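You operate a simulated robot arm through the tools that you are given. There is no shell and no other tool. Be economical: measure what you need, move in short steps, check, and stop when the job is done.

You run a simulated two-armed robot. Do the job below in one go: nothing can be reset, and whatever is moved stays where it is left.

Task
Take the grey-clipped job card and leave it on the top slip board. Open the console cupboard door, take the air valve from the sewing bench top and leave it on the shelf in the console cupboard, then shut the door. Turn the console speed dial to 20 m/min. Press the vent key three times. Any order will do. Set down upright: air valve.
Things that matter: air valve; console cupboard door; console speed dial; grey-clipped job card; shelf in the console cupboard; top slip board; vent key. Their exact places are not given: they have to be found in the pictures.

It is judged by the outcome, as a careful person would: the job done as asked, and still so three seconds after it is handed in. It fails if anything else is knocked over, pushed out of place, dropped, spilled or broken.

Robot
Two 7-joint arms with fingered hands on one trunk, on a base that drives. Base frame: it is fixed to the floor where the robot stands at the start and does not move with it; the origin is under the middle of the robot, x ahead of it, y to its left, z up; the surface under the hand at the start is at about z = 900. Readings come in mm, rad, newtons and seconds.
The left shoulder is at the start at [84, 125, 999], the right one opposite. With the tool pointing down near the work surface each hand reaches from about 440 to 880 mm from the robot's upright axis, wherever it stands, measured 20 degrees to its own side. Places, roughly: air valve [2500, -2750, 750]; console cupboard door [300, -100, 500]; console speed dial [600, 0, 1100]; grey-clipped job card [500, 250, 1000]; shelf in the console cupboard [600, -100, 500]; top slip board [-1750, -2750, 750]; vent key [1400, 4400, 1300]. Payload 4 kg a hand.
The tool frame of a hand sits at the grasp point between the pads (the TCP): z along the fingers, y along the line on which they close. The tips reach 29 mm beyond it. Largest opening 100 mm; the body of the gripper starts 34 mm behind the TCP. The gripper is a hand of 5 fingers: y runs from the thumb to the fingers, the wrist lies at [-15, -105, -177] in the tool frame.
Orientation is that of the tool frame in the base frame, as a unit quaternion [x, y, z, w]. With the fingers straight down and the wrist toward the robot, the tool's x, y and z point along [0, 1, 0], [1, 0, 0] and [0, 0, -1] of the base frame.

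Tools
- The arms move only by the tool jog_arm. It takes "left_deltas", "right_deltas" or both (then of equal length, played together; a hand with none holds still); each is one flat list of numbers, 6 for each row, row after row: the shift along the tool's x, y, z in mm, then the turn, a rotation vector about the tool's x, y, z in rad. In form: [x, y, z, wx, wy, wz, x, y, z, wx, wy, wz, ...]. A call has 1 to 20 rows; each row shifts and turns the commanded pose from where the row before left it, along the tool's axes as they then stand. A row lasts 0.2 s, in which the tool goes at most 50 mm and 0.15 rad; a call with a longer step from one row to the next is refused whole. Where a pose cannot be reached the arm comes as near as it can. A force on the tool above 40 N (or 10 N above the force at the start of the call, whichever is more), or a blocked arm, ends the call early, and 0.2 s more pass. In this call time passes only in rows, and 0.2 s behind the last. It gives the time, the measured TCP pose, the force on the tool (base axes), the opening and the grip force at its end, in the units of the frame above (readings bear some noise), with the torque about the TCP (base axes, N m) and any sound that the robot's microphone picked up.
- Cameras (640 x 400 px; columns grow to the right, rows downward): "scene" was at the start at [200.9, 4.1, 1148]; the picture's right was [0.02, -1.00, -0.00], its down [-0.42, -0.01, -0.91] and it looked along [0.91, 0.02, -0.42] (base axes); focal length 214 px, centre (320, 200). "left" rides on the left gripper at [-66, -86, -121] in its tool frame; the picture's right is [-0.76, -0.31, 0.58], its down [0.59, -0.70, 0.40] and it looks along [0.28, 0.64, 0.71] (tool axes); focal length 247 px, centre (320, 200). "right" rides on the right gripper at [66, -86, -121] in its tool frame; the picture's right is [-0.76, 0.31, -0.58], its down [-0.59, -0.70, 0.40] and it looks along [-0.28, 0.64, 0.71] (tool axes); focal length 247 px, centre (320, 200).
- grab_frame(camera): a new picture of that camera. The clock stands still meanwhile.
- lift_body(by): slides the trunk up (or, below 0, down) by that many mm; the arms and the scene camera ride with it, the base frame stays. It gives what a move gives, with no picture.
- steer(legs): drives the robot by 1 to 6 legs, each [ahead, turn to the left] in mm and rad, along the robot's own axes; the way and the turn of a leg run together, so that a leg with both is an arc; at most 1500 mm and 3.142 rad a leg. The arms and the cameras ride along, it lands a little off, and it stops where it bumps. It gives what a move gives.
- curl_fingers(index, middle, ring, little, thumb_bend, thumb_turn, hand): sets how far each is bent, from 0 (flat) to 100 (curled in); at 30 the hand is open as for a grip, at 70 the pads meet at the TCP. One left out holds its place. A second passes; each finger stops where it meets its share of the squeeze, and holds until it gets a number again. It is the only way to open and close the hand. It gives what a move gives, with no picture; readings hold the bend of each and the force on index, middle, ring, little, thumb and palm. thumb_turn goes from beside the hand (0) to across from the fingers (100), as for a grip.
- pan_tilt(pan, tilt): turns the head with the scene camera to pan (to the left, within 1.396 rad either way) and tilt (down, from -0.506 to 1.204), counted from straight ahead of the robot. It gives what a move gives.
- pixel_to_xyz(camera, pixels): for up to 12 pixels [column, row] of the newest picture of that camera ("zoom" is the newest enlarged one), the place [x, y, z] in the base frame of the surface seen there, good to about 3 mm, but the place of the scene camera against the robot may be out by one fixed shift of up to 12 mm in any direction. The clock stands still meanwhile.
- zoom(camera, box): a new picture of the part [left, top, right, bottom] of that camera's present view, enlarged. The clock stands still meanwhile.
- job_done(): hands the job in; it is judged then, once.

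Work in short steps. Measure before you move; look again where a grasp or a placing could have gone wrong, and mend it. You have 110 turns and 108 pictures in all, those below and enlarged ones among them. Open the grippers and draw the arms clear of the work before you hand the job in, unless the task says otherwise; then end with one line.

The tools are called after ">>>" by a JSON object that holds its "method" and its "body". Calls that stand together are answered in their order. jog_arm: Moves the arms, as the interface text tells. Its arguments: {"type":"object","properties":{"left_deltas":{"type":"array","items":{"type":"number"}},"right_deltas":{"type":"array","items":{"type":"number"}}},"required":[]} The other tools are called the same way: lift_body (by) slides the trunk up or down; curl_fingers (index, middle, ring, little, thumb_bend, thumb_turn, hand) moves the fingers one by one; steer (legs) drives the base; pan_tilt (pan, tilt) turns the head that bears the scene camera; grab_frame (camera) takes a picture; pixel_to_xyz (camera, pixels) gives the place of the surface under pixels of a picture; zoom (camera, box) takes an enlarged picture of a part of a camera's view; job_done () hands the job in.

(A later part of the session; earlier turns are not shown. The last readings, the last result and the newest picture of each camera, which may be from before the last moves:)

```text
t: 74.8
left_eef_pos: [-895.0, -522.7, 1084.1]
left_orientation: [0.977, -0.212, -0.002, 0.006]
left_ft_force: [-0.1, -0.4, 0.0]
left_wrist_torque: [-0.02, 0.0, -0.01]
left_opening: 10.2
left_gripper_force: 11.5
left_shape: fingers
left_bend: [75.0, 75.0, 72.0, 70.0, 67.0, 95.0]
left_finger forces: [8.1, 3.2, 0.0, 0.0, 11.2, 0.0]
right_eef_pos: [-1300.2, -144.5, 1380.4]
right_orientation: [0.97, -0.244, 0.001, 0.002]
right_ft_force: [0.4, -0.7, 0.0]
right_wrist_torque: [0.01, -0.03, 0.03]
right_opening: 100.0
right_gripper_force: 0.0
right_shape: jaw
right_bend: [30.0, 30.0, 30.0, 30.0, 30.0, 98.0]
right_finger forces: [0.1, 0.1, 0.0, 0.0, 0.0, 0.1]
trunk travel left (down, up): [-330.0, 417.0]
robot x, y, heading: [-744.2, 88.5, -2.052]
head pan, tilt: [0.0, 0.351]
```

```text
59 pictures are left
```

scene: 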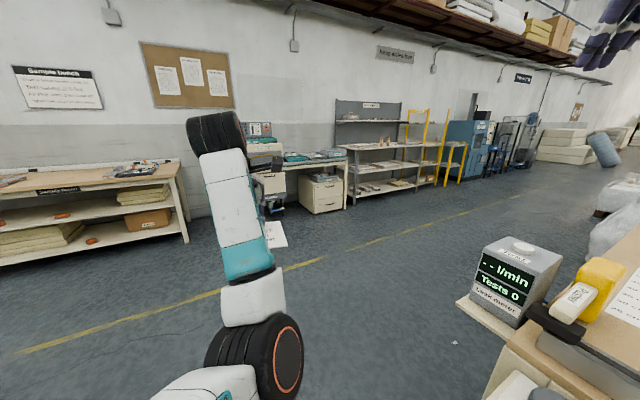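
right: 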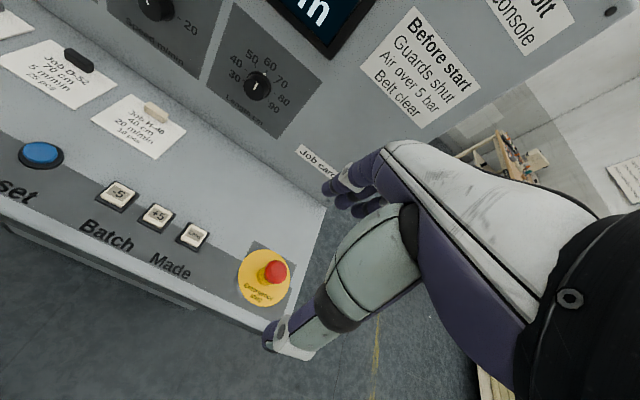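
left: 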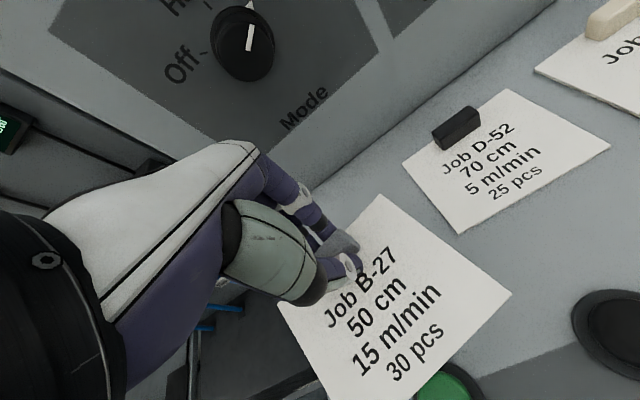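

I'll measure candidates: the desk at (310,160) and the grey rack at (390,145), and zoom.

>>> {"method": "pixel_to_xyz", "body": {"camera": "scene", "pixels": [[310, 160], [290, 158], [335, 155], [380, 145], [380, 165], [430, 145], [325, 185], [372, 105], [150, 165]]}}

>>> {"method": "zoom", "body": {"camera": "scene", "box": [240, 80, 480, 230]}}

```text
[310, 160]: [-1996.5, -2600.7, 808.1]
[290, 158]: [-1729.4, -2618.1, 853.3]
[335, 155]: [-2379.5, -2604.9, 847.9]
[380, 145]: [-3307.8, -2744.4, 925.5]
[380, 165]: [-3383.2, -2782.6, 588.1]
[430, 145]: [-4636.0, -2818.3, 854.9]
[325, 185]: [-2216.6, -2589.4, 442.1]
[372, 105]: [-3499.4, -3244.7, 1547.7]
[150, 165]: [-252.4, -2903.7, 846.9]
```

```text
2.67 times, centred on (360, 155) of scene
```

zoom: 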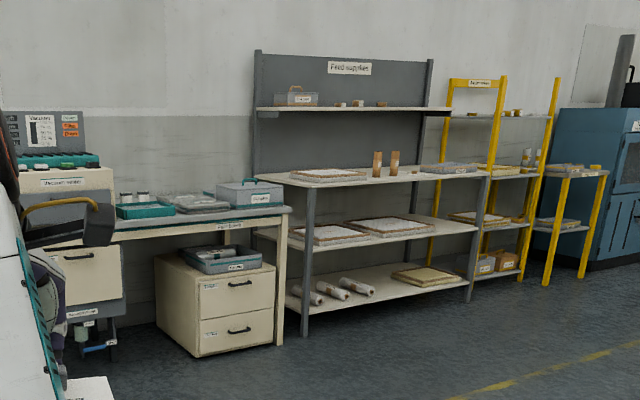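

The slip board is probably at the cream station hidden behind my arm. Check that the right-hand bench is clear of my path before driving.

>>> {"method": "pixel_to_xyz", "body": {"camera": "scene", "pixels": [[458, 302], [490, 255], [490, 385], [420, 300], [330, 300], [560, 300]]}}

```text
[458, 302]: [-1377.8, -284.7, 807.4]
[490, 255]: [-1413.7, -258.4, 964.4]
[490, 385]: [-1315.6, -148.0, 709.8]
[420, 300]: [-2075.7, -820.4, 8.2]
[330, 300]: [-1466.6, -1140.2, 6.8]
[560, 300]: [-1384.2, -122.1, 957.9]
```

Bench corner passes about 390 mm to my right; I'll veer left for margin, then head over.

>>> {"method": "steer", "body": {"legs": [[0, 0.35], [1200, 0], [0, -0.5]]}}

>>> {"method": "grab_frame", "body": {"camera": "scene"}}

```text
t: 83.6
left_eef_pos: [-1136.2, -1701.6, 1084.3]
left_orientation: [0.96, -0.279, -0.002, 0.006]
left_ft_force: [0.2, -1.0, 0.7]
left_wrist_torque: [-0.02, 0.01, 0.02]
left_opening: 9.9
left_gripper_force: 11.0
left_shape: fingers
left_bend: [75.0, 75.0, 72.0, 70.0, 67.0, 95.0]
left_finger forces: [8.0, 3.1, 0.0, 0.0, 11.1, 0.0]
right_eef_pos: [-1484.7, -1267.7, 1382.0]
right_orientation: [0.95, -0.311, 0.001, 0.002]
right_ft_force: [-0.4, -0.1, 0.2]
right_wrist_torque: [-0.01, -0.02, 0.0]
right_opening: 99.8
right_gripper_force: 0.1
right_shape: jaw
right_bend: [30.0, 30.0, 30.0, 30.0, 30.0, 98.0]
right_finger forces: [0.0, 0.0, 0.1, 0.1, 0.1, 0.0]
trunk travel left (down, up): [-330.0, 417.0]
robot x, y, heading: [-902.3, -1117.6, -2.193]
head pan, tilt: [0.0, 0.351]
```

```text
57 pictures are left
```

scene: 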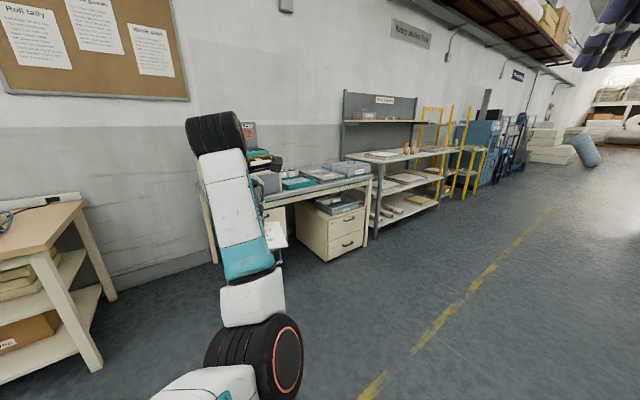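

The desk with trays lies ahead; drive to stand in front of it, facing the wall.

>>> {"method": "steer", "body": {"legs": [[0, -0.24], [1150, 0], [0, 0.86]]}}

>>> {"method": "pan_tilt", "body": {"pan": 0, "tilt": 0.5}}

>>> {"method": "grab_frame", "body": {"camera": "scene"}}

```text
t: 92.6
left_eef_pos: [-1612.0, -2468.5, 1083.1]
left_orientation: [0.999, 0.036, 0.001, 0.006]
left_ft_force: [-0.3, -0.5, 0.3]
left_wrist_torque: [-0.04, -0.01, -0.01]
left_opening: 9.4
left_gripper_force: 10.9
left_shape: fingers
left_bend: [75.0, 75.0, 72.0, 70.0, 67.0, 95.0]
left_finger forces: [7.8, 2.9, 0.0, 0.0, 10.9, 0.1]
right_eef_pos: [-2148.9, -2329.1, 1381.4]
right_orientation: [1.0, 0.003, 0.002, 0.002]
right_ft_force: [-1.5, -0.5, -0.4]
right_wrist_torque: [-0.03, -0.01, 0.01]
right_opening: 99.8
right_gripper_force: 0.1
right_shape: jaw
right_bend: [30.0, 30.0, 30.0, 30.0, 30.0, 98.0]
right_finger forces: [0.0, 0.1, 0.0, 0.1, 0.0, 0.1]
trunk travel left (down, up): [-330.0, 417.0]
robot x, y, heading: [-1770.0, -1862.8, -1.552]
head pan, tilt: [0.0, 0.351]
```

```text
t: 93.3
left_eef_pos: [-1612.6, -2467.9, 1083.7]
left_orientation: [0.999, 0.035, 0.0, 0.007]
left_ft_force: [0.3, 0.7, 0.4]
left_wrist_torque: [-0.05, -0.02, -0.02]
left_opening: 10.0
left_gripper_force: 10.7
left_shape: fingers
left_bend: [75.0, 75.0, 72.0, 70.0, 67.0, 95.0]
left_finger forces: [7.8, 3.0, 0.0, 0.0, 11.0, 0.0]
right_eef_pos: [-2149.2, -2328.2, 1380.1]
right_orientation: [1.0, 0.002, 0.002, 0.002]
right_ft_force: [-1.2, -0.8, -0.1]
right_wrist_torque: [0.0, -0.03, -0.02]
right_opening: 100.1
right_gripper_force: 0.0
right_shape: jaw
right_bend: [30.0, 30.0, 30.0, 30.0, 30.0, 98.0]
right_finger forces: [0.0, 0.0, 0.0, 0.0, 0.1, 0.1]
trunk travel left (down, up): [-330.0, 417.0]
robot x, y, heading: [-1769.1, -1858.0, -1.558]
head pan, tilt: [0.0, 0.499]
```

```text
56 pictures are left
```

scene: 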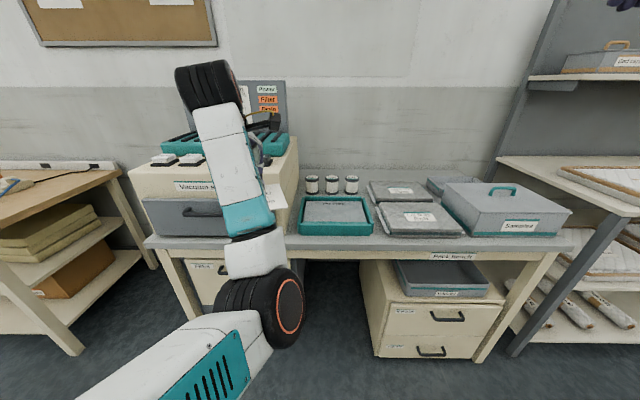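

Several boards/trays on the pack bench. I'll zoom to read their labels and measure.

>>> {"method": "zoom", "body": {"camera": "scene", "box": [270, 160, 480, 270]}}

>>> {"method": "pixel_to_xyz", "body": {"camera": "scene", "pixels": [[335, 212], [400, 190], [415, 218], [385, 215], [455, 232], [330, 250], [420, 205], [375, 205], [440, 205], [260, 170], [318, 185]]}}

```text
3.05 times, centred on (375, 215) of scene
```

zoom: 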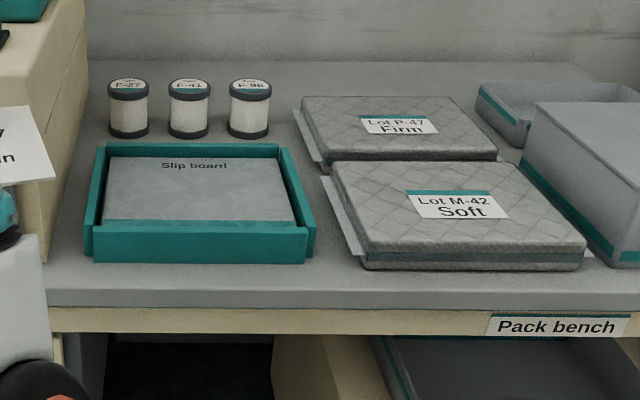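

```text
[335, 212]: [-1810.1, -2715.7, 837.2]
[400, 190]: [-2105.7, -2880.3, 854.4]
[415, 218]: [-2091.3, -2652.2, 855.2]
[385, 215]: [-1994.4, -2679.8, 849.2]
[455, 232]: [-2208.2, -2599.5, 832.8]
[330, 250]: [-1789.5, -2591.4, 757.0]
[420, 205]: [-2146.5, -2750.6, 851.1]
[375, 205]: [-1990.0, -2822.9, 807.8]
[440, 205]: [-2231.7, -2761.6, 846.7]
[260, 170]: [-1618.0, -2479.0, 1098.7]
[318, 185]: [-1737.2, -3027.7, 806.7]
```

The teal tray at (335,212) is marked "Slip board". Measure its corners and rim.

>>> {"method": "pixel_to_xyz", "body": {"camera": "zoom", "pixels": [[115, 162], [270, 162], [110, 212], [290, 212], [200, 190], [195, 150], [93, 200], [300, 200], [190, 228], [200, 245], [275, 235], [60, 245]]}}

```text
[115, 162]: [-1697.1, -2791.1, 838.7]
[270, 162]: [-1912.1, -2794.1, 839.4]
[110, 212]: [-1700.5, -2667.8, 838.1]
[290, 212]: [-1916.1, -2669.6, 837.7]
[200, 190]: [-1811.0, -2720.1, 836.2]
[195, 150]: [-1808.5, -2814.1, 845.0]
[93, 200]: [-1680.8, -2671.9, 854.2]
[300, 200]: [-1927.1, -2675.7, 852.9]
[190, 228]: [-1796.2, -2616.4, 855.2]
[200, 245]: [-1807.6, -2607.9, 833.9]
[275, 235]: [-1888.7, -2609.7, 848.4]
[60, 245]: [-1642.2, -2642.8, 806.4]
```

Board centre ≈ (-1806, -2715), surface z≈836, rim 854. I'll reposition the base so the left hand comes above it.

>>> {"method": "steer", "body": {"legs": [[0, -0.6], [320, 0], [0, 0.6]]}}

>>> {"method": "grab_frame", "body": {"camera": "left"}}

```text
t: 98.8
left_eef_pos: [-1787.8, -2733.0, 1084.6]
left_orientation: [0.999, 0.034, 0.001, 0.006]
left_ft_force: [0.1, 0.8, -1.6]
left_wrist_torque: [-0.01, -0.01, -0.02]
left_opening: 9.7
left_gripper_force: 10.5
left_shape: fingers
left_bend: [75.0, 75.0, 72.0, 70.0, 67.0, 95.0]
left_finger forces: [7.8, 3.0, 0.0, 0.0, 10.9, 0.0]
right_eef_pos: [-2324.1, -2592.4, 1380.4]
right_orientation: [1.0, 0.001, 0.001, 0.002]
right_ft_force: [1.0, -0.6, 0.5]
right_wrist_torque: [-0.01, 0.03, 0.0]
right_opening: 99.9
right_gripper_force: 0.1
right_shape: jaw
right_bend: [30.0, 30.0, 30.0, 30.0, 30.0, 98.0]
right_finger forces: [0.0, 0.0, 0.0, 0.0, 0.0, 0.0]
trunk travel left (down, up): [-330.0, 417.0]
robot x, y, heading: [-1943.7, -2122.8, -1.554]
head pan, tilt: [0.0, 0.499]
```

```text
54 pictures are left
```

left: 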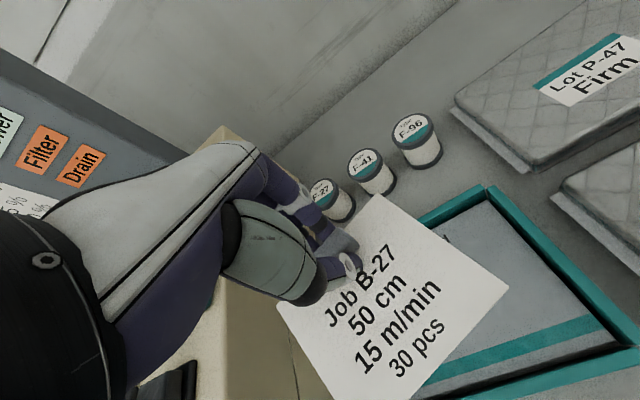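

Measure the tray, board, card, and spools from the wrist camera.

>>> {"method": "pixel_to_xyz", "body": {"camera": "left", "pixels": [[486, 188], [630, 345], [490, 215], [570, 290], [345, 195], [375, 170], [415, 145], [375, 197], [508, 288], [330, 395], [440, 370], [250, 150]]}}

```text
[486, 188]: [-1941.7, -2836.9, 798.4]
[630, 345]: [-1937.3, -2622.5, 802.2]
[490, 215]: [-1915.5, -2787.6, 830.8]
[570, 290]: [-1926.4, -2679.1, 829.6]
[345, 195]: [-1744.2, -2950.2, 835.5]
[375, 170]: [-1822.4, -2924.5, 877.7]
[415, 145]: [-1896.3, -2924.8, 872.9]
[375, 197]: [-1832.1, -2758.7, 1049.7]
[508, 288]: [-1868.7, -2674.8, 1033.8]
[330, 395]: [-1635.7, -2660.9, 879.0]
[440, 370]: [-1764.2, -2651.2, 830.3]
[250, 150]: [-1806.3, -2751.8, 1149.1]
```

Board z≈830; the card hangs tilted ~10° and yawed, but will fit. Shift to board centre and lower 185 mm, then slowly.

>>> {"method": "jog_arm", "body": {"left_deltas": [-7, 20, 35, 0, 0, 0, 0, 0, 50, 0, 0, 0, 0, 0, 50, 0, 0, 0, 0, 0, 50, 0, 0, 0]}}

>>> {"method": "grab_frame", "body": {"camera": "left"}}

```text
t: 99.8
left_eef_pos: [-1793.3, -2756.2, 898.4]
left_orientation: [0.999, 0.034, 0.0, 0.006]
left_ft_force: [-0.6, -0.2, -0.5]
left_wrist_torque: [-0.02, 0.01, -0.01]
left_opening: 9.5
left_gripper_force: 9.9
left_shape: fingers
left_bend: [75.0, 75.0, 72.0, 70.0, 67.0, 95.0]
left_finger forces: [7.7, 2.9, 0.1, 0.0, 10.8, 0.0]
right_eef_pos: [-2324.0, -2591.1, 1380.6]
right_orientation: [1.0, 0.001, 0.002, 0.002]
right_ft_force: [-0.4, 0.4, -0.2]
right_wrist_torque: [-0.01, 0.01, 0.0]
right_opening: 99.9
right_gripper_force: 0.1
right_shape: jaw
right_bend: [30.0, 30.0, 30.0, 30.0, 30.0, 98.0]
right_finger forces: [0.0, 0.0, 0.0, 0.0, 0.1, 0.0]
trunk travel left (down, up): [-330.0, 417.0]
robot x, y, heading: [-1945.2, -2123.9, -1.556]
head pan, tilt: [0.0, 0.499]
```

```text
53 pictures are left
```

left: 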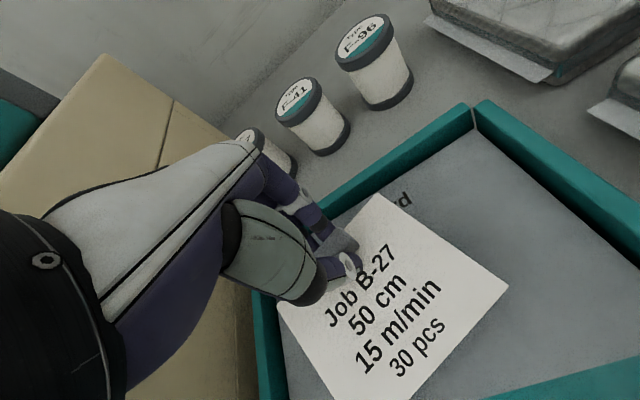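

Check the card corner positions versus the rim.

>>> {"method": "pixel_to_xyz", "body": {"camera": "left", "pixels": [[284, 306], [330, 385], [262, 320], [268, 360], [376, 197], [506, 287], [470, 110], [420, 140], [430, 388], [450, 300], [520, 200]]}}

```text
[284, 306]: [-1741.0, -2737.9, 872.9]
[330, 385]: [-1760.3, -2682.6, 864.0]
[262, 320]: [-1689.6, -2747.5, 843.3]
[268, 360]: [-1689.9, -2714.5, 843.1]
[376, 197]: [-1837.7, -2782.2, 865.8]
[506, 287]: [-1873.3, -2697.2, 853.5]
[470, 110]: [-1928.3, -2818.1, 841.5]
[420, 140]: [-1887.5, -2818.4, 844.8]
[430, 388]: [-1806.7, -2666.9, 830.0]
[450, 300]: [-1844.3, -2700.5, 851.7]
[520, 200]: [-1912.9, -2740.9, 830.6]
```

Card fits inside the rim; shift 12 mm toward me and lower gently ~31 mm.

>>> {"method": "jog_arm", "body": {"left_deltas": [0, -12, 10, 0, 0, 0, 0, 0, 8, 0, 0, 0, 0, 0, 5, 0, 0, 0, 0, 0, 4, 0, 0, 0, 0, 0, 4, 0, 0, 0]}}

>>> {"method": "grab_frame", "body": {"camera": "left"}}

```text
t: 101.0
left_eef_pos: [-1793.5, -2743.8, 869.6]
left_orientation: [0.999, 0.034, 0.0, 0.007]
left_ft_force: [-0.3, -0.1, 2.1]
left_wrist_torque: [0.2, 0.06, 0.02]
left_opening: 9.4
left_gripper_force: 14.5
left_shape: fingers
left_bend: [74.0, 74.0, 72.0, 70.0, 67.0, 95.0]
left_finger forces: [8.2, 3.8, 0.1, 0.0, 17.4, 0.0]
right_eef_pos: [-2324.8, -2590.8, 1381.1]
right_orientation: [1.0, 0.001, 0.002, 0.002]
right_ft_force: [0.5, -0.2, -0.2]
right_wrist_torque: [0.03, -0.01, 0.01]
right_opening: 100.1
right_gripper_force: 0.0
right_shape: jaw
right_bend: [30.0, 30.0, 30.0, 30.0, 30.0, 98.0]
right_finger forces: [0.0, 0.0, 0.0, 0.0, 0.0, 0.0]
trunk travel left (down, up): [-330.0, 417.0]
robot x, y, heading: [-1943.5, -2123.2, -1.558]
head pan, tilt: [0.0, 0.499]
```

```text
52 pictures are left
```

left: 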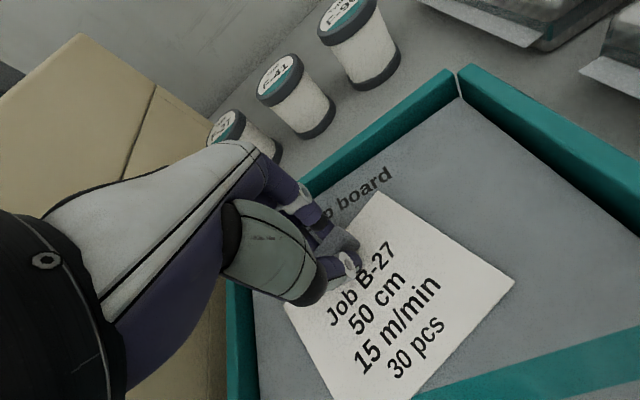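

Near edge touches. Release gently and lift.

>>> {"method": "curl_fingers", "body": {"hand": "left", "index": 55, "middle": 55, "ring": 55, "little": 55, "thumb_bend": 50}}

>>> {"method": "jog_arm", "body": {"left_deltas": [0, 0, -20, 0, 0, 0, 0, 0, -40, 0, 0, 0, 0, 0, -50, 0, 0, 0, 0, 0, -50, 0, 0, 0, 0, 0, -50, 0, 0, 0]}}

>>> {"method": "grab_frame", "body": {"camera": "left"}}

```text
t: 102.0
left_eef_pos: [-1793.1, -2744.8, 868.3]
left_orientation: [0.999, 0.034, 0.0, 0.006]
left_ft_force: [-0.5, -1.2, 3.6]
left_wrist_torque: [0.06, 0.0, 0.0]
left_opening: 41.6
left_gripper_force: 2.1
left_shape: fingers
left_bend: [55.0, 55.0, 55.0, 55.0, 51.0, 97.0]
left_finger forces: [0.0, 0.1, 0.0, 0.0, 3.3, 0.1]
right_eef_pos: [-2325.1, -2591.6, 1381.5]
right_orientation: [1.0, 0.001, 0.002, 0.003]
right_ft_force: [0.7, 0.9, -0.5]
right_wrist_torque: [0.0, 0.03, -0.03]
right_opening: 99.6
right_gripper_force: 0.0
right_shape: jaw
right_bend: [30.0, 30.0, 30.0, 30.0, 30.0, 98.0]
right_finger forces: [0.1, 0.0, 0.0, 0.0, 0.0, 0.0]
trunk travel left (down, up): [-330.0, 417.0]
robot x, y, heading: [-1944.8, -2122.7, -1.551]
head pan, tilt: [0.0, 0.499]
```

```text
t: 103.2
left_eef_pos: [-1797.1, -2743.2, 1078.6]
left_orientation: [0.999, 0.034, 0.002, 0.005]
left_ft_force: [-0.1, 1.0, -0.2]
left_wrist_torque: [-0.04, 0.02, -0.01]
left_opening: 43.5
left_gripper_force: 0.1
left_shape: fingers
left_bend: [55.0, 55.0, 55.0, 55.0, 50.0, 98.0]
left_finger forces: [0.1, 0.0, 0.0, 0.1, 0.0, 0.1]
right_eef_pos: [-2325.1, -2590.4, 1381.4]
right_orientation: [1.0, 0.001, 0.002, 0.002]
right_ft_force: [-0.1, 0.6, 0.1]
right_wrist_torque: [-0.05, -0.03, 0.01]
right_opening: 100.0
right_gripper_force: 0.1
right_shape: jaw
right_bend: [30.0, 30.0, 30.0, 30.0, 30.0, 98.0]
right_finger forces: [0.0, 0.0, 0.1, 0.0, 0.0, 0.0]
trunk travel left (down, up): [-330.0, 417.0]
robot x, y, heading: [-1941.3, -2123.9, -1.562]
head pan, tilt: [0.0, 0.499]
```

```text
51 pictures are left
```

left: 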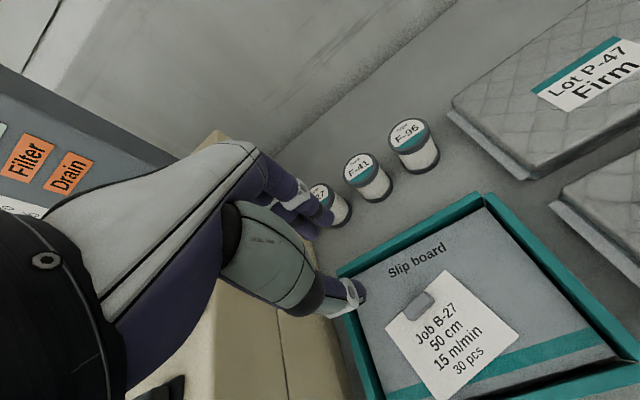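

The card lies flat on the slip board. Now retract the left hand, and drive back to the front of the console.

>>> {"method": "jog_arm", "body": {"left_deltas": [0, -40, -10, 0, 0, 0, 0, -40, -10, 0, 0, 0, 0, -40, 0, 0, 0, 0]}}

>>> {"method": "steer", "body": {"legs": [[-300, 0], [0, 2.37], [1050, 0], [1000, 0], [0, -0.81]]}}

>>> {"method": "pan_tilt", "body": {"pan": 0, "tilt": 0.65}}

>>> {"method": "grab_frame", "body": {"camera": "scene"}}

```text
t: 104.0
left_eef_pos: [-1793.5, -2713.7, 1064.6]
left_orientation: [0.999, 0.034, 0.002, 0.006]
left_ft_force: [-0.8, -0.4, 0.8]
left_wrist_torque: [-0.03, 0.01, 0.0]
left_opening: 43.7
left_gripper_force: 0.2
left_shape: fingers
left_bend: [55.0, 55.0, 55.0, 55.0, 50.0, 98.0]
left_finger forces: [0.1, 0.0, 0.0, 0.0, 0.0, 0.0]
left hand out of reach, approached as far as the arm can: row 1, 2, 3
right_eef_pos: [-2325.1, -2589.9, 1381.6]
right_orientation: [1.0, 0.001, 0.001, 0.001]
right_ft_force: [-0.6, 0.7, -0.5]
right_wrist_torque: [-0.01, 0.01, -0.01]
right_opening: 99.8
right_gripper_force: 0.0
right_shape: jaw
right_bend: [30.0, 30.0, 30.0, 30.0, 30.0, 98.0]
right_finger forces: [0.0, 0.0, 0.0, 0.0, 0.0, 0.0]
trunk travel left (down, up): [-330.0, 417.0]
robot x, y, heading: [-1945.9, -2124.2, -1.552]
head pan, tilt: [0.0, 0.499]
```

```text
t: 123.8
left_eef_pos: [15.2, -141.3, 1065.4]
left_orientation: [0.675, 0.737, 0.007, 0.005]
left_ft_force: [-0.1, 0.0, -1.0]
left_wrist_torque: [0.02, -0.02, 0.02]
left_opening: 43.7
left_gripper_force: 0.1
left_shape: fingers
left_bend: [55.0, 55.0, 55.0, 55.0, 50.0, 98.0]
left_finger forces: [0.0, 0.0, 0.0, 0.0, 0.0, 0.1]
right_eef_pos: [-97.2, -674.9, 1381.7]
right_orientation: [0.699, 0.715, 0.002, 0.0]
right_ft_force: [0.8, 0.1, 0.2]
right_wrist_torque: [0.01, 0.0, 0.01]
right_opening: 100.0
right_gripper_force: 0.1
right_shape: jaw
right_bend: [30.0, 30.0, 30.0, 30.0, 30.0, 98.0]
right_finger forces: [0.1, 0.1, 0.0, 0.0, 0.1, 0.1]
trunk travel left (down, up): [-330.0, 417.0]
robot x, y, heading: [-574.8, -303.5, 0.029]
head pan, tilt: [0.0, 0.499]
```

```text
t: 124.5
left_eef_pos: [16.4, -141.1, 1063.3]
left_orientation: [0.676, 0.737, 0.006, 0.006]
left_ft_force: [0.2, 0.0, -0.5]
left_wrist_torque: [0.01, 0.0, 0.02]
left_opening: 44.0
left_gripper_force: 0.2
left_shape: fingers
left_bend: [55.0, 55.0, 55.0, 55.0, 50.0, 98.0]
left_finger forces: [0.0, 0.0, 0.0, 0.1, 0.0, 0.0]
right_eef_pos: [-97.1, -674.2, 1381.6]
right_orientation: [0.7, 0.714, 0.003, -0.001]
right_ft_force: [0.7, 0.0, 0.9]
right_wrist_torque: [0.0, 0.0, -0.02]
right_opening: 99.8
right_gripper_force: 0.0
right_shape: jaw
right_bend: [30.0, 30.0, 30.0, 30.0, 30.0, 98.0]
right_finger forces: [0.0, 0.0, 0.1, 0.1, 0.0, 0.1]
trunk travel left (down, up): [-330.0, 417.0]
robot x, y, heading: [-568.8, -299.5, 0.032]
head pan, tilt: [0.0, 0.649]
```

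```text
50 pictures are left
```

scene: 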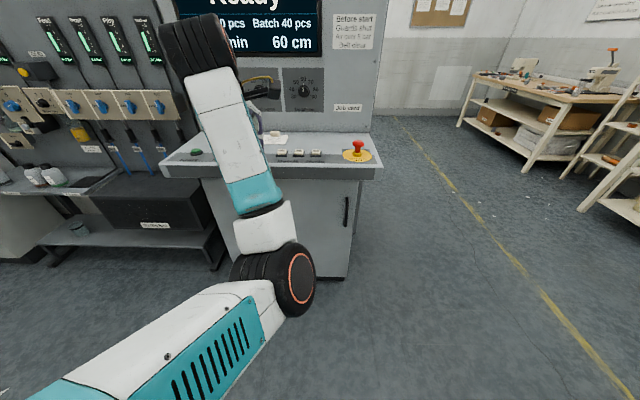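

Measure the handle (345,210) and door edges.

>>> {"method": "pixel_to_xyz", "body": {"camera": "scene", "pixels": [[346, 200], [346, 212], [346, 225], [335, 210], [340, 240], [355, 190], [330, 270], [215, 200], [212, 235], [370, 175]]}}

>>> {"method": "zoom", "body": {"camera": "scene", "box": [190, 150, 390, 290]}}

```text
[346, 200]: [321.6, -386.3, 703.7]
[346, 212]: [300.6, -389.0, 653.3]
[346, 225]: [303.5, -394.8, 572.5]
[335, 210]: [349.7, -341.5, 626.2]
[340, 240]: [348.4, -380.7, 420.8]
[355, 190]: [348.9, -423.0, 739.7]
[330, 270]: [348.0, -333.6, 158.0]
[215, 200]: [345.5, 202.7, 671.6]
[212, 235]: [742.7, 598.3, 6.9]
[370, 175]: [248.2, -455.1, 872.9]
```

```text
2.86 times, centred on (290, 220) of scene
```

zoom: 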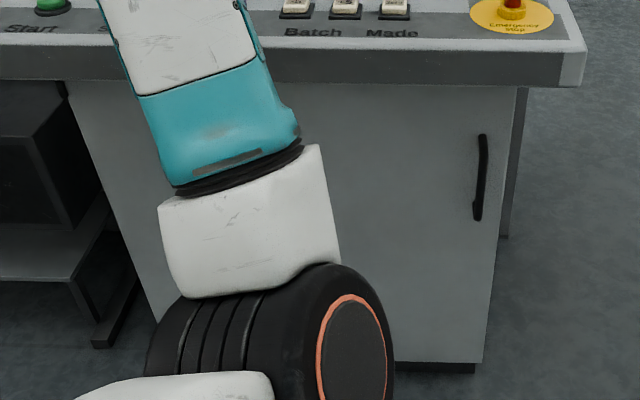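

Handle: vertical bar at x≈301, y≈-390, z 565–710, door plane x≈348, hinge on the left. Plan: pull with the right hand, then sweep door open. Lower the trunk and turn the right hand forward.

>>> {"method": "lift_body", "body": {"by": -330}}

>>> {"method": "jog_arm", "body": {"right_deltas": [0, 40, 30, 0, 0, 0, 0, 40, 30, 0, 0, 0, 0, 0, 0, -0.1428, 0, 0, 0, 0, 0, -0.1428, 0, 0, 0, 0, 0, -0.1428, 0, 0, 0, 0, 0, -0.1428, 0, 0, 0, 0, 0, -0.1428, 0, 0, 0, 0, 0, -0.1428, 0, 0, 0, 0, 0, -0.1428, 0, 0, 0, 0, 0, -0.1428, 0, 0, 0, 0, 0, -0.1428, 0, 0, 0, 0, 0, -0.1428, 0, 0, 0, 0, 0, -0.1428, 0, 0]}}

>>> {"method": "jog_arm", "body": {"right_deltas": [0, -40, 0, 0, 0, 0, 0, -40, 0, 0, 0, 0, 0, -40, 0, 0, 0, 0, 0, -40, 0, 0, 0, 0, 0, -40, 0, 0, 0, 0, 0, 0, 0, 0, 0, -0.1428, 0, 0, 0, 0, 0, -0.1428, 0, 0, 0, 0, 0, -0.1428, 0, 0, 0, 0, 0, -0.1428, 0, 0, 0, 0, 0, -0.1428, 0, 0, 0, 0, 0, -0.1428, 0, 0, 0, 0, 0, -0.1428, 0, 0, 0, 0, 0, -0.1428, 0, 0, 0, 0, 0, -0.1428, 0, 0, 0, 0, 0, -0.1428, 0, 0, 0, 0, 0, -0.1428]}}

>>> {"method": "grab_frame", "body": {"camera": "scene"}}

```text
t: 127.7
left_eef_pos: [59.0, -139.9, 527.1]
left_orientation: [0.664, 0.725, -0.128, -0.132]
left_ft_force: [-0.1, -0.7, 0.4]
left_wrist_torque: [0.0, -0.05, 0.01]
left_opening: 43.7
left_gripper_force: 0.1
left_shape: fingers
left_bend: [55.0, 55.0, 55.0, 55.0, 50.0, 98.0]
left_finger forces: [0.1, 0.1, 0.0, 0.0, 0.0, 0.0]
right_eef_pos: [-97.1, -674.5, 1052.2]
right_orientation: [0.7, 0.714, 0.002, 0.001]
right_ft_force: [0.0, 0.5, 0.1]
right_wrist_torque: [0.02, 0.01, -0.01]
right_opening: 99.9
right_gripper_force: 0.1
right_shape: jaw
right_bend: [30.0, 30.0, 30.0, 30.0, 30.0, 98.0]
right_finger forces: [0.0, 0.0, 0.0, 0.1, 0.0, 0.0]
trunk travel left (down, up): [0.0, 747.0]
robot x, y, heading: [-566.7, -305.0, 0.035]
head pan, tilt: [0.0, 0.649]
```

```text
t: 130.5
left_eef_pos: [59.2, -140.2, 527.6]
left_orientation: [0.664, 0.725, -0.128, -0.132]
left_ft_force: [-0.5, -0.9, -0.2]
left_wrist_torque: [0.0, 0.0, -0.03]
left_opening: 44.0
left_gripper_force: 0.0
left_shape: fingers
left_bend: [55.0, 55.0, 55.0, 55.0, 50.0, 98.0]
left_finger forces: [0.1, 0.0, 0.0, 0.1, 0.0, 0.0]
right_eef_pos: [-16.4, -673.3, 990.6]
right_orientation: [0.494, 0.504, 0.507, 0.495]
right_ft_force: [0.2, -1.0, 0.3]
right_wrist_torque: [-0.02, 0.07, 0.02]
right_opening: 99.7
right_gripper_force: 0.0
right_shape: jaw
right_bend: [30.0, 30.0, 30.0, 30.0, 30.0, 98.0]
right_finger forces: [0.0, 0.0, 0.0, 0.0, 0.0, 0.1]
trunk travel left (down, up): [0.0, 747.0]
robot x, y, heading: [-570.2, -302.3, 0.036]
head pan, tilt: [0.0, 0.649]
```

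```text
t: 133.9
left_eef_pos: [59.7, -139.9, 527.2]
left_orientation: [0.664, 0.725, -0.128, -0.132]
left_ft_force: [-0.2, -0.3, 0.5]
left_wrist_torque: [0.01, 0.01, -0.01]
left_opening: 43.8
left_gripper_force: 0.1
left_shape: fingers
left_bend: [55.0, 55.0, 55.0, 55.0, 50.0, 98.0]
left_finger forces: [0.0, 0.1, 0.0, 0.1, 0.0, 0.0]
right_eef_pos: [-16.0, -671.7, 791.1]
right_orientation: [-0.007, 0.706, 0.008, 0.708]
right_ft_force: [-0.1, -1.0, 0.7]
right_wrist_torque: [-0.01, -0.01, -0.01]
right_opening: 99.8
right_gripper_force: 0.1
right_shape: jaw
right_bend: [30.0, 30.0, 30.0, 30.0, 30.0, 98.0]
right_finger forces: [0.0, 0.0, 0.1, 0.0, 0.0, 0.0]
trunk travel left (down, up): [0.0, 747.0]
robot x, y, heading: [-569.0, -302.1, 0.034]
head pan, tilt: [0.0, 0.649]
```

```text
48 pictures are left
```

scene: 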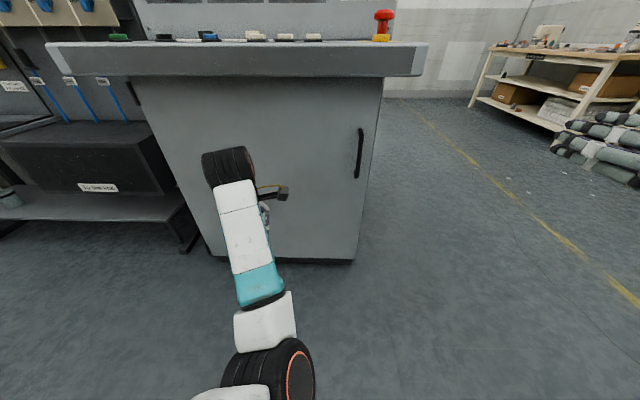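

Right hand now points forward with a horizontal closing axis. Bring it to handle height and line, then drive up 230 mm.

>>> {"method": "jog_arm", "body": {"right_deltas": [25, 47, 0, 0, 0, 0, 25, 47, 0, 0, 0, 0, 25, 47, 0, 0, 0, 0, 25, 47, 0, 0, 0, 0, 25, 47, 0, 0, 0, 0, 25, 47, 0, 0, 0, 0]}}

>>> {"method": "steer", "body": {"legs": [[200, 0]]}}

>>> {"method": "grab_frame", "body": {"camera": "right"}}

>>> {"method": "grab_frame", "body": {"camera": "scene"}}

```text
refused: row 1 steps farther than a row can; nothing moved
```

```text
t: 135.5
left_eef_pos: [258.8, -132.6, 527.8]
left_orientation: [0.664, 0.725, -0.128, -0.132]
left_ft_force: [-0.1, 0.4, -0.3]
left_wrist_torque: [0.01, 0.01, 0.01]
left_opening: 43.6
left_gripper_force: 0.1
left_shape: fingers
left_bend: [55.0, 55.0, 55.0, 55.0, 50.0, 98.0]
left_finger forces: [0.0, 0.0, 0.0, 0.0, 0.0, 0.0]
right_eef_pos: [184.0, -665.0, 791.8]
right_orientation: [-0.007, 0.705, 0.009, 0.709]
right_ft_force: [-0.4, -0.1, 0.8]
right_wrist_torque: [0.01, 0.02, 0.02]
right_opening: 99.9
right_gripper_force: 0.0
right_shape: jaw
right_bend: [30.0, 30.0, 30.0, 30.0, 30.0, 98.0]
right_finger forces: [0.0, 0.1, 0.1, 0.0, 0.0, 0.1]
trunk travel left (down, up): [0.0, 747.0]
robot x, y, heading: [-366.7, -298.3, 0.033]
head pan, tilt: [0.0, 0.649]
```

```text
47 pictures are left
```

right: 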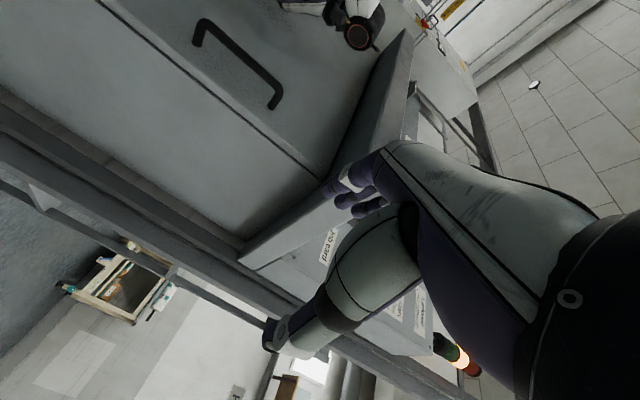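

```text
46 pictures are left
```

scene: 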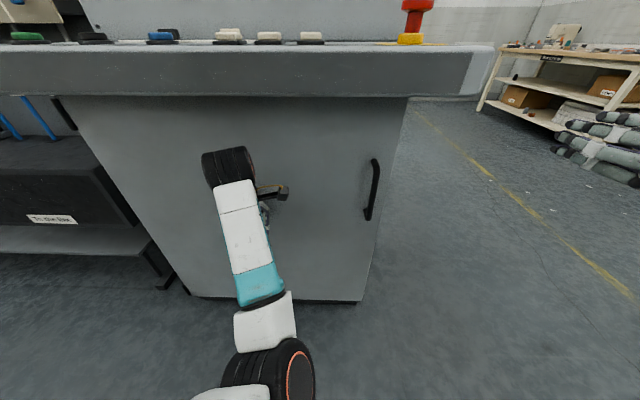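

The row was too long; the base did advance. Measure the handle from the right camera and redo the shift with shorter rows.

>>> {"method": "pixel_to_xyz", "body": {"camera": "right", "pixels": [[205, 22], [237, 58], [268, 85], [277, 105], [196, 40], [140, 130]]}}

>>> {"method": "jog_arm", "body": {"right_deltas": [23, 43, 0, 0, 0, 0, 23, 43, 0, 0, 0, 0, 23, 43, 0, 0, 0, 0, 23, 43, 0, 0, 0, 0, 23, 43, 0, 0, 0, 0, 23, 43, 0, 0, 0, 0]}}

>>> {"method": "grab_frame", "body": {"camera": "right"}}

```text
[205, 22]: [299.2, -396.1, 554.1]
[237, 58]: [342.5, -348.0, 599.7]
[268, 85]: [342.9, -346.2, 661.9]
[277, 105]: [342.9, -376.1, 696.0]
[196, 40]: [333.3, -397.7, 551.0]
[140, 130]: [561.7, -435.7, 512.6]
```

```text
t: 136.9
left_eef_pos: [257.9, -132.1, 526.9]
left_orientation: [0.663, 0.725, -0.129, -0.132]
left_ft_force: [-0.4, 0.2, 0.6]
left_wrist_torque: [0.02, -0.04, -0.05]
left_opening: 43.5
left_gripper_force: 0.0
left_shape: fingers
left_bend: [55.0, 55.0, 55.0, 55.0, 50.0, 98.0]
left_finger forces: [0.0, 0.0, 0.0, 0.0, 0.0, 0.0]
right_eef_pos: [196.1, -418.1, 648.0]
right_orientation: [-0.005, 0.705, 0.008, 0.709]
right_ft_force: [-0.6, 1.6, -0.4]
right_wrist_torque: [-0.05, -0.04, -0.04]
right_opening: 100.1
right_gripper_force: 0.1
right_shape: jaw
right_bend: [30.0, 30.0, 30.0, 30.0, 30.0, 98.0]
right_finger forces: [0.0, 0.1, 0.0, 0.0, 0.0, 0.0]
right hand out of reach, approached as far as the arm can: row 4, 5
trunk travel left (down, up): [0.0, 747.0]
robot x, y, heading: [-366.7, -297.2, 0.036]
head pan, tilt: [0.0, 0.649]
```

```text
45 pictures are left
```

right: 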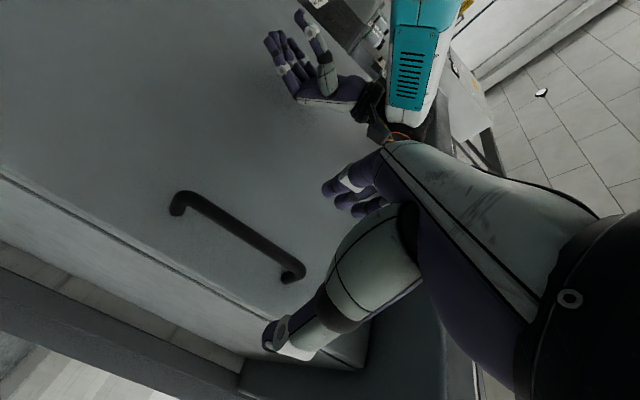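

Handle now clear from (185,200) to (290,265); measure it.

>>> {"method": "pixel_to_xyz", "body": {"camera": "right", "pixels": [[190, 203], [215, 215], [240, 232], [265, 248], [288, 262], [175, 210], [292, 275]]}}

```text
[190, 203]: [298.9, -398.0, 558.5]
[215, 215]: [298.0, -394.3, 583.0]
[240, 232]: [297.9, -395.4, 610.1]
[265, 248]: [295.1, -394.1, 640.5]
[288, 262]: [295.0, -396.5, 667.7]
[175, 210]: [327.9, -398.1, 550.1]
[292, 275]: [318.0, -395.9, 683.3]
```

Bar at x≈298–310, y≈-395, z 555–685. Align to mid height and advance so the bar lies at the TCP.

>>> {"method": "jog_arm", "body": {"right_deltas": [25, 22, 0, 0, 0, 0, 0, 0, 35, 0, 0, 0, 0, 0, 35, 0, 0, 0, 0, 0, 34, 0, 0, 0]}}

>>> {"method": "grab_frame", "body": {"camera": "right"}}

```text
t: 137.9
left_eef_pos: [258.5, -132.8, 526.6]
left_orientation: [0.664, 0.725, -0.129, -0.132]
left_ft_force: [-0.4, 0.0, 0.2]
left_wrist_torque: [-0.02, 0.02, -0.02]
left_opening: 43.7
left_gripper_force: 0.1
left_shape: fingers
left_bend: [55.0, 55.0, 55.0, 55.0, 50.0, 98.0]
left_finger forces: [0.0, 0.0, 0.0, 0.0, 0.0, 0.1]
right_eef_pos: [298.7, -392.4, 622.4]
right_orientation: [-0.006, 0.706, 0.009, 0.708]
right_ft_force: [-0.2, -0.4, 0.5]
right_wrist_torque: [-0.01, -0.01, -0.02]
right_opening: 99.6
right_gripper_force: 0.1
right_shape: jaw
right_bend: [30.0, 30.0, 30.0, 30.0, 30.0, 98.0]
right_finger forces: [0.1, 0.0, 0.0, 0.0, 0.0, 0.0]
trunk travel left (down, up): [0.0, 747.0]
robot x, y, heading: [-369.0, -299.3, 0.033]
head pan, tilt: [0.0, 0.649]
```

```text
44 pictures are left
```

right: 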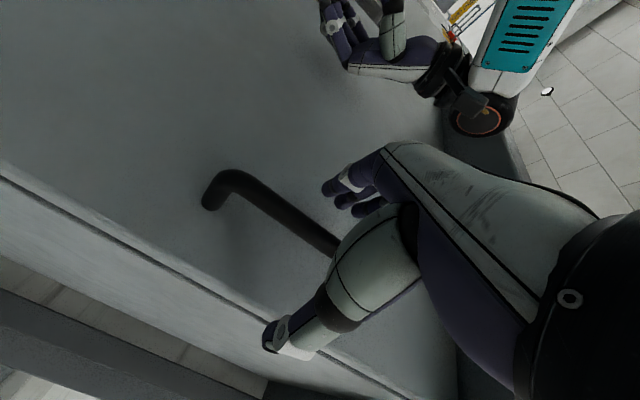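

The bar is between thumb and fingers. Close on it and drive back 200 mm.

>>> {"method": "curl_fingers", "body": {"hand": "right", "index": 80, "middle": 80, "ring": 80, "little": 80, "thumb_bend": 78}}

>>> {"method": "steer", "body": {"legs": [[-200, 0]]}}

>>> {"method": "grab_frame", "body": {"camera": "scene"}}

```text
t: 138.9
left_eef_pos: [258.1, -130.7, 526.7]
left_orientation: [0.664, 0.725, -0.129, -0.132]
left_ft_force: [1.1, 0.1, -0.8]
left_wrist_torque: [-0.01, -0.03, -0.01]
left_opening: 43.7
left_gripper_force: 0.1
left_shape: fingers
left_bend: [55.0, 55.0, 55.0, 55.0, 50.0, 98.0]
left_finger forces: [0.0, 0.0, 0.0, 0.0, 0.1, 0.1]
right_eef_pos: [297.1, -388.5, 623.0]
right_orientation: [-0.009, 0.706, 0.012, 0.708]
right_ft_force: [3.6, 31.6, 1.9]
right_wrist_torque: [-0.92, 0.03, 0.05]
right_opening: 0.3
right_gripper_force: 13.9
right_shape: fingers
right_bend: [78.0, 79.0, 78.0, 77.0, 73.0, 97.0]
right_finger forces: [0.0, 5.1, 8.6, 13.8, 0.1, 0.0]
trunk travel left (down, up): [0.0, 747.0]
robot x, y, heading: [-370.5, -296.7, 0.035]
head pan, tilt: [0.0, 0.649]
```

```text
t: 139.9
left_eef_pos: [221.2, -129.3, 526.1]
left_orientation: [0.661, 0.727, -0.13, -0.131]
left_ft_force: [-0.3, 0.9, -0.6]
left_wrist_torque: [-0.01, -0.01, -0.05]
left_opening: 43.6
left_gripper_force: 0.2
left_shape: fingers
left_bend: [55.0, 55.0, 55.0, 55.0, 50.0, 98.0]
left_finger forces: [0.0, 0.1, 0.0, 0.1, 0.0, 0.0]
right_eef_pos: [258.4, -382.9, 624.8]
right_orientation: [-0.012, 0.704, 0.02, 0.71]
right_ft_force: [3.6, 22.7, -0.1]
right_wrist_torque: [-0.75, 0.05, -0.02]
right_opening: 0.1
right_gripper_force: 11.8
right_shape: fingers
right_bend: [78.0, 79.0, 78.0, 78.0, 74.0, 97.0]
right_finger forces: [0.1, 3.4, 7.7, 13.5, 0.0, 0.1]
trunk travel left (down, up): [0.0, 747.0]
robot x, y, heading: [-411.9, -297.9, 0.049]
head pan, tilt: [0.0, 0.649]
stopped in leg 1: the force on the tool passed its limit at 45 N (the readings are from after the stop); the commanded pose is now the measured one
```

```text
43 pictures are left
```

scene: 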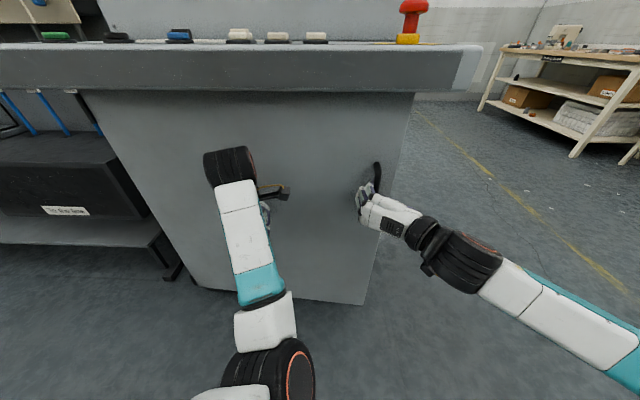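

The door is moving (hand came 40 mm). Fingers press sideways ~23 N; ease the hand 8 mm left and keep pulling.

>>> {"method": "jog_arm", "body": {"right_deltas": [0, 8, 0, 0, 0, 0]}}

>>> {"method": "steer", "body": {"legs": [[-90, 0], [-90, 0]]}}

>>> {"method": "grab_frame", "body": {"camera": "scene"}}

```text
t: 140.3
left_eef_pos: [220.1, -131.9, 527.1]
left_orientation: [0.662, 0.727, -0.128, -0.131]
left_ft_force: [0.0, -0.7, 0.6]
left_wrist_torque: [0.0, 0.01, 0.05]
left_opening: 43.6
left_gripper_force: 0.0
left_shape: fingers
left_bend: [55.0, 55.0, 55.0, 55.0, 50.0, 98.0]
left_finger forces: [0.0, 0.1, 0.0, 0.2, 0.0, 0.1]
right_eef_pos: [260.8, -380.4, 625.9]
right_orientation: [-0.009, 0.705, 0.015, 0.709]
right_ft_force: [2.0, 8.6, 1.1]
right_wrist_torque: [-0.41, 0.03, -0.02]
right_opening: 0.0
right_gripper_force: 7.5
right_shape: fingers
right_bend: [78.0, 80.0, 79.0, 79.0, 74.0, 97.0]
right_finger forces: [0.0, 0.7, 3.7, 8.3, 2.4, 0.0]
trunk travel left (down, up): [0.0, 747.0]
robot x, y, heading: [-407.7, -296.7, 0.039]
head pan, tilt: [0.0, 0.649]
```

```text
t: 141.4
left_eef_pos: [167.5, -130.0, 526.1]
left_orientation: [0.661, 0.728, -0.129, -0.133]
left_ft_force: [-0.3, 0.1, 0.5]
left_wrist_torque: [-0.02, 0.06, -0.02]
left_opening: 43.6
left_gripper_force: 0.1
left_shape: fingers
left_bend: [55.0, 55.0, 55.0, 55.0, 50.0, 98.0]
left_finger forces: [0.1, 0.0, 0.1, 0.0, 0.0, 0.0]
right_eef_pos: [202.0, -372.1, 625.3]
right_orientation: [-0.016, 0.705, 0.027, 0.709]
right_ft_force: [6.8, 22.4, 0.4]
right_wrist_torque: [-0.72, 0.17, -0.09]
right_opening: 0.0
right_gripper_force: 11.8
right_shape: fingers
right_bend: [78.0, 79.0, 79.0, 78.0, 74.0, 97.0]
right_finger forces: [0.0, 2.4, 7.7, 14.5, 0.0, 0.1]
trunk travel left (down, up): [0.0, 747.0]
robot x, y, heading: [-459.9, -301.6, 0.046]
head pan, tilt: [0.0, 0.649]
stopped in leg 1: the force on the tool passed its limit at 53 N (the readings are from after the stop); the commanded pose is now the measured one
```

```text
42 pictures are left
```

scene: 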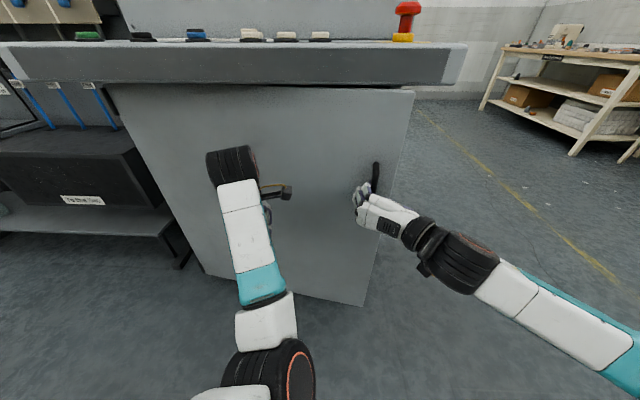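

Continue backing in a slight left arc to follow the handle.

>>> {"method": "steer", "body": {"legs": [[-50, 0.04], [-60, 0.03], [-60, 0.03]]}}

>>> {"method": "grab_frame", "body": {"camera": "scene"}}

```text
t: 143.5
left_eef_pos: [-0.3, -81.8, 526.7]
left_orientation: [0.623, 0.761, -0.135, -0.124]
left_ft_force: [0.0, -0.5, -0.2]
left_wrist_torque: [0.0, 0.03, -0.01]
left_opening: 43.9
left_gripper_force: 0.1
left_shape: fingers
left_bend: [55.0, 55.0, 55.0, 55.0, 50.0, 98.0]
left_finger forces: [0.0, 0.1, 0.0, 0.0, 0.0, 0.1]
right_eef_pos: [58.8, -320.7, 624.3]
right_orientation: [-0.05, 0.703, 0.062, 0.707]
right_ft_force: [11.3, 18.5, -0.4]
right_wrist_torque: [-0.69, 0.31, -0.15]
right_opening: 0.1
right_gripper_force: 11.7
right_shape: fingers
right_bend: [78.0, 80.0, 78.0, 78.0, 73.0, 97.0]
right_finger forces: [0.1, 1.4, 7.3, 15.4, 0.0, 0.1]
trunk travel left (down, up): [0.0, 747.0]
robot x, y, heading: [-604.9, -314.1, 0.154]
head pan, tilt: [0.0, 0.649]
stopped in leg 3: the force on the tool passed its limit at 55 N (the readings are from after the stop); the commanded pose is now the measured one
```

```text
41 pictures are left
```

scene: 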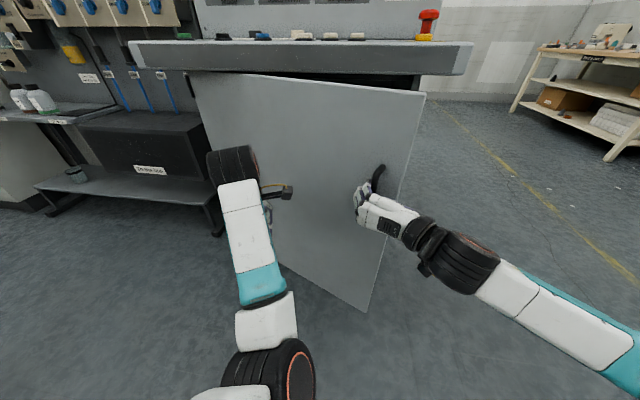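

Works well (door ~0.4 rad open). Keep pulling in a tighter left arc.

>>> {"method": "steer", "body": {"legs": [[-50, 0.07], [-50, 0.07], [-50, 0.07], [-50, 0.08]]}}

>>> {"method": "grab_frame", "body": {"camera": "scene"}}

```text
t: 145.3
left_eef_pos: [-151.4, -19.0, 526.2]
left_orientation: [0.563, 0.805, -0.144, -0.115]
left_ft_force: [-0.4, -1.0, 0.6]
left_wrist_torque: [0.0, -0.02, 0.0]
left_opening: 43.7
left_gripper_force: 0.0
left_shape: fingers
left_bend: [55.0, 55.0, 55.0, 55.0, 50.0, 98.0]
left_finger forces: [0.0, 0.1, 0.0, 0.0, 0.1, 0.1]
right_eef_pos: [-53.4, -244.5, 625.2]
right_orientation: [-0.101, 0.697, 0.114, 0.701]
right_ft_force: [15.8, 19.6, -1.4]
right_wrist_torque: [-0.71, 0.45, -0.24]
right_opening: 0.0
right_gripper_force: 12.6
right_shape: fingers
right_bend: [78.0, 79.0, 78.0, 78.0, 73.0, 97.0]
right_finger forces: [0.0, 2.1, 8.7, 15.0, 0.0, 0.0]
trunk travel left (down, up): [0.0, 747.0]
robot x, y, heading: [-717.2, -343.8, 0.316]
head pan, tilt: [0.0, 0.649]
stopped in leg 3: the force on the tool passed its limit at 42 N (the readings are from after the stop); the commanded pose is now the measured one
```

```text
40 pictures are left
```

scene: 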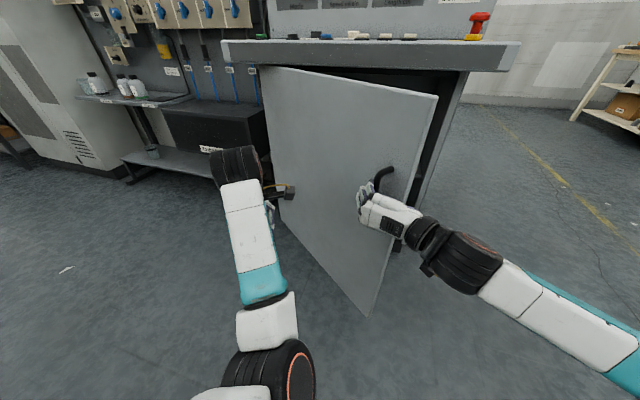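

Door ~0.62 rad. Continue with more turn.

>>> {"method": "steer", "body": {"legs": [[-35, 0.09], [-35, 0.09], [-30, 0.1], [-30, 0.1]]}}

>>> {"method": "steer", "body": {"legs": [[-25, 0.1], [-20, 0.1], [-20, 0.1]]}}

>>> {"method": "grab_frame", "body": {"camera": "scene"}}

```text
t: 147.5
left_eef_pos: [-362.9, 93.1, 527.2]
left_orientation: [0.435, 0.882, -0.159, -0.091]
left_ft_force: [0.1, 1.0, 0.0]
left_wrist_torque: [-0.02, 0.02, -0.03]
left_opening: 43.7
left_gripper_force: 0.1
left_shape: fingers
left_bend: [55.0, 55.0, 55.0, 55.0, 50.0, 98.0]
left_finger forces: [0.1, 0.0, 0.0, 0.1, 0.1, 0.0]
right_eef_pos: [-199.9, -95.2, 626.3]
right_orientation: [-0.202, 0.674, 0.213, 0.678]
right_ft_force: [9.0, 4.5, -1.3]
right_wrist_torque: [-0.47, -0.09, 0.11]
right_opening: 0.1
right_gripper_force: 16.7
right_shape: fingers
right_bend: [79.0, 78.0, 78.0, 78.0, 63.0, 96.0]
right_finger forces: [0.0, 3.2, 6.2, 8.5, 15.3, 0.0]
trunk travel left (down, up): [0.0, 747.0]
robot x, y, heading: [-809.9, -382.6, 0.597]
head pan, tilt: [0.0, 0.649]
stopped in leg 4: the force on the tool passed its limit at 44 N (the readings are from after the stop); the commanded pose is now the measured one
```

```text
t: 148.4
left_eef_pos: [-404.2, 112.2, 528.7]
left_orientation: [0.409, 0.894, -0.161, -0.087]
left_ft_force: [0.1, -0.4, 0.0]
left_wrist_torque: [0.03, 0.03, -0.01]
left_opening: 43.8
left_gripper_force: 0.1
left_shape: fingers
left_bend: [55.0, 55.0, 55.0, 55.0, 50.0, 98.0]
left_finger forces: [0.0, 0.0, 0.0, 0.0, 0.0, 0.0]
right_eef_pos: [-221.5, -65.2, 625.0]
right_orientation: [-0.221, 0.667, 0.229, 0.674]
right_ft_force: [9.1, 2.4, -2.5]
right_wrist_torque: [-0.28, -0.35, 0.17]
right_opening: 0.8
right_gripper_force: 19.6
right_shape: fingers
right_bend: [79.0, 78.0, 78.0, 80.0, 60.0, 96.0]
right_finger forces: [2.6, 3.0, 5.4, 8.4, 19.5, 0.0]
trunk travel left (down, up): [0.0, 747.0]
robot x, y, heading: [-821.7, -389.7, 0.65]
head pan, tilt: [0.0, 0.649]
stopped in leg 1: the force on the tool passed its limit at 44 N (the readings are from after the stop); the commanded pose is now the measured one
```

```text
39 pictures are left
```

scene: 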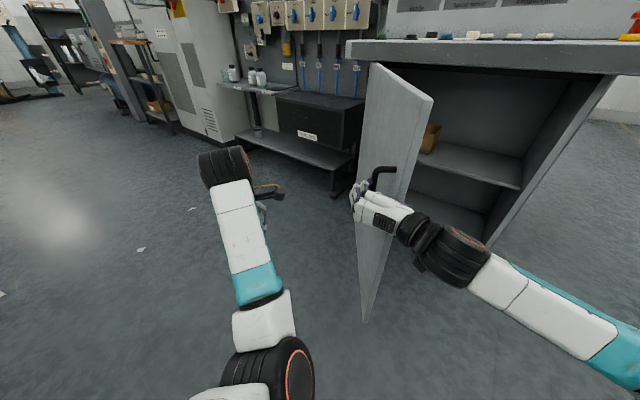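

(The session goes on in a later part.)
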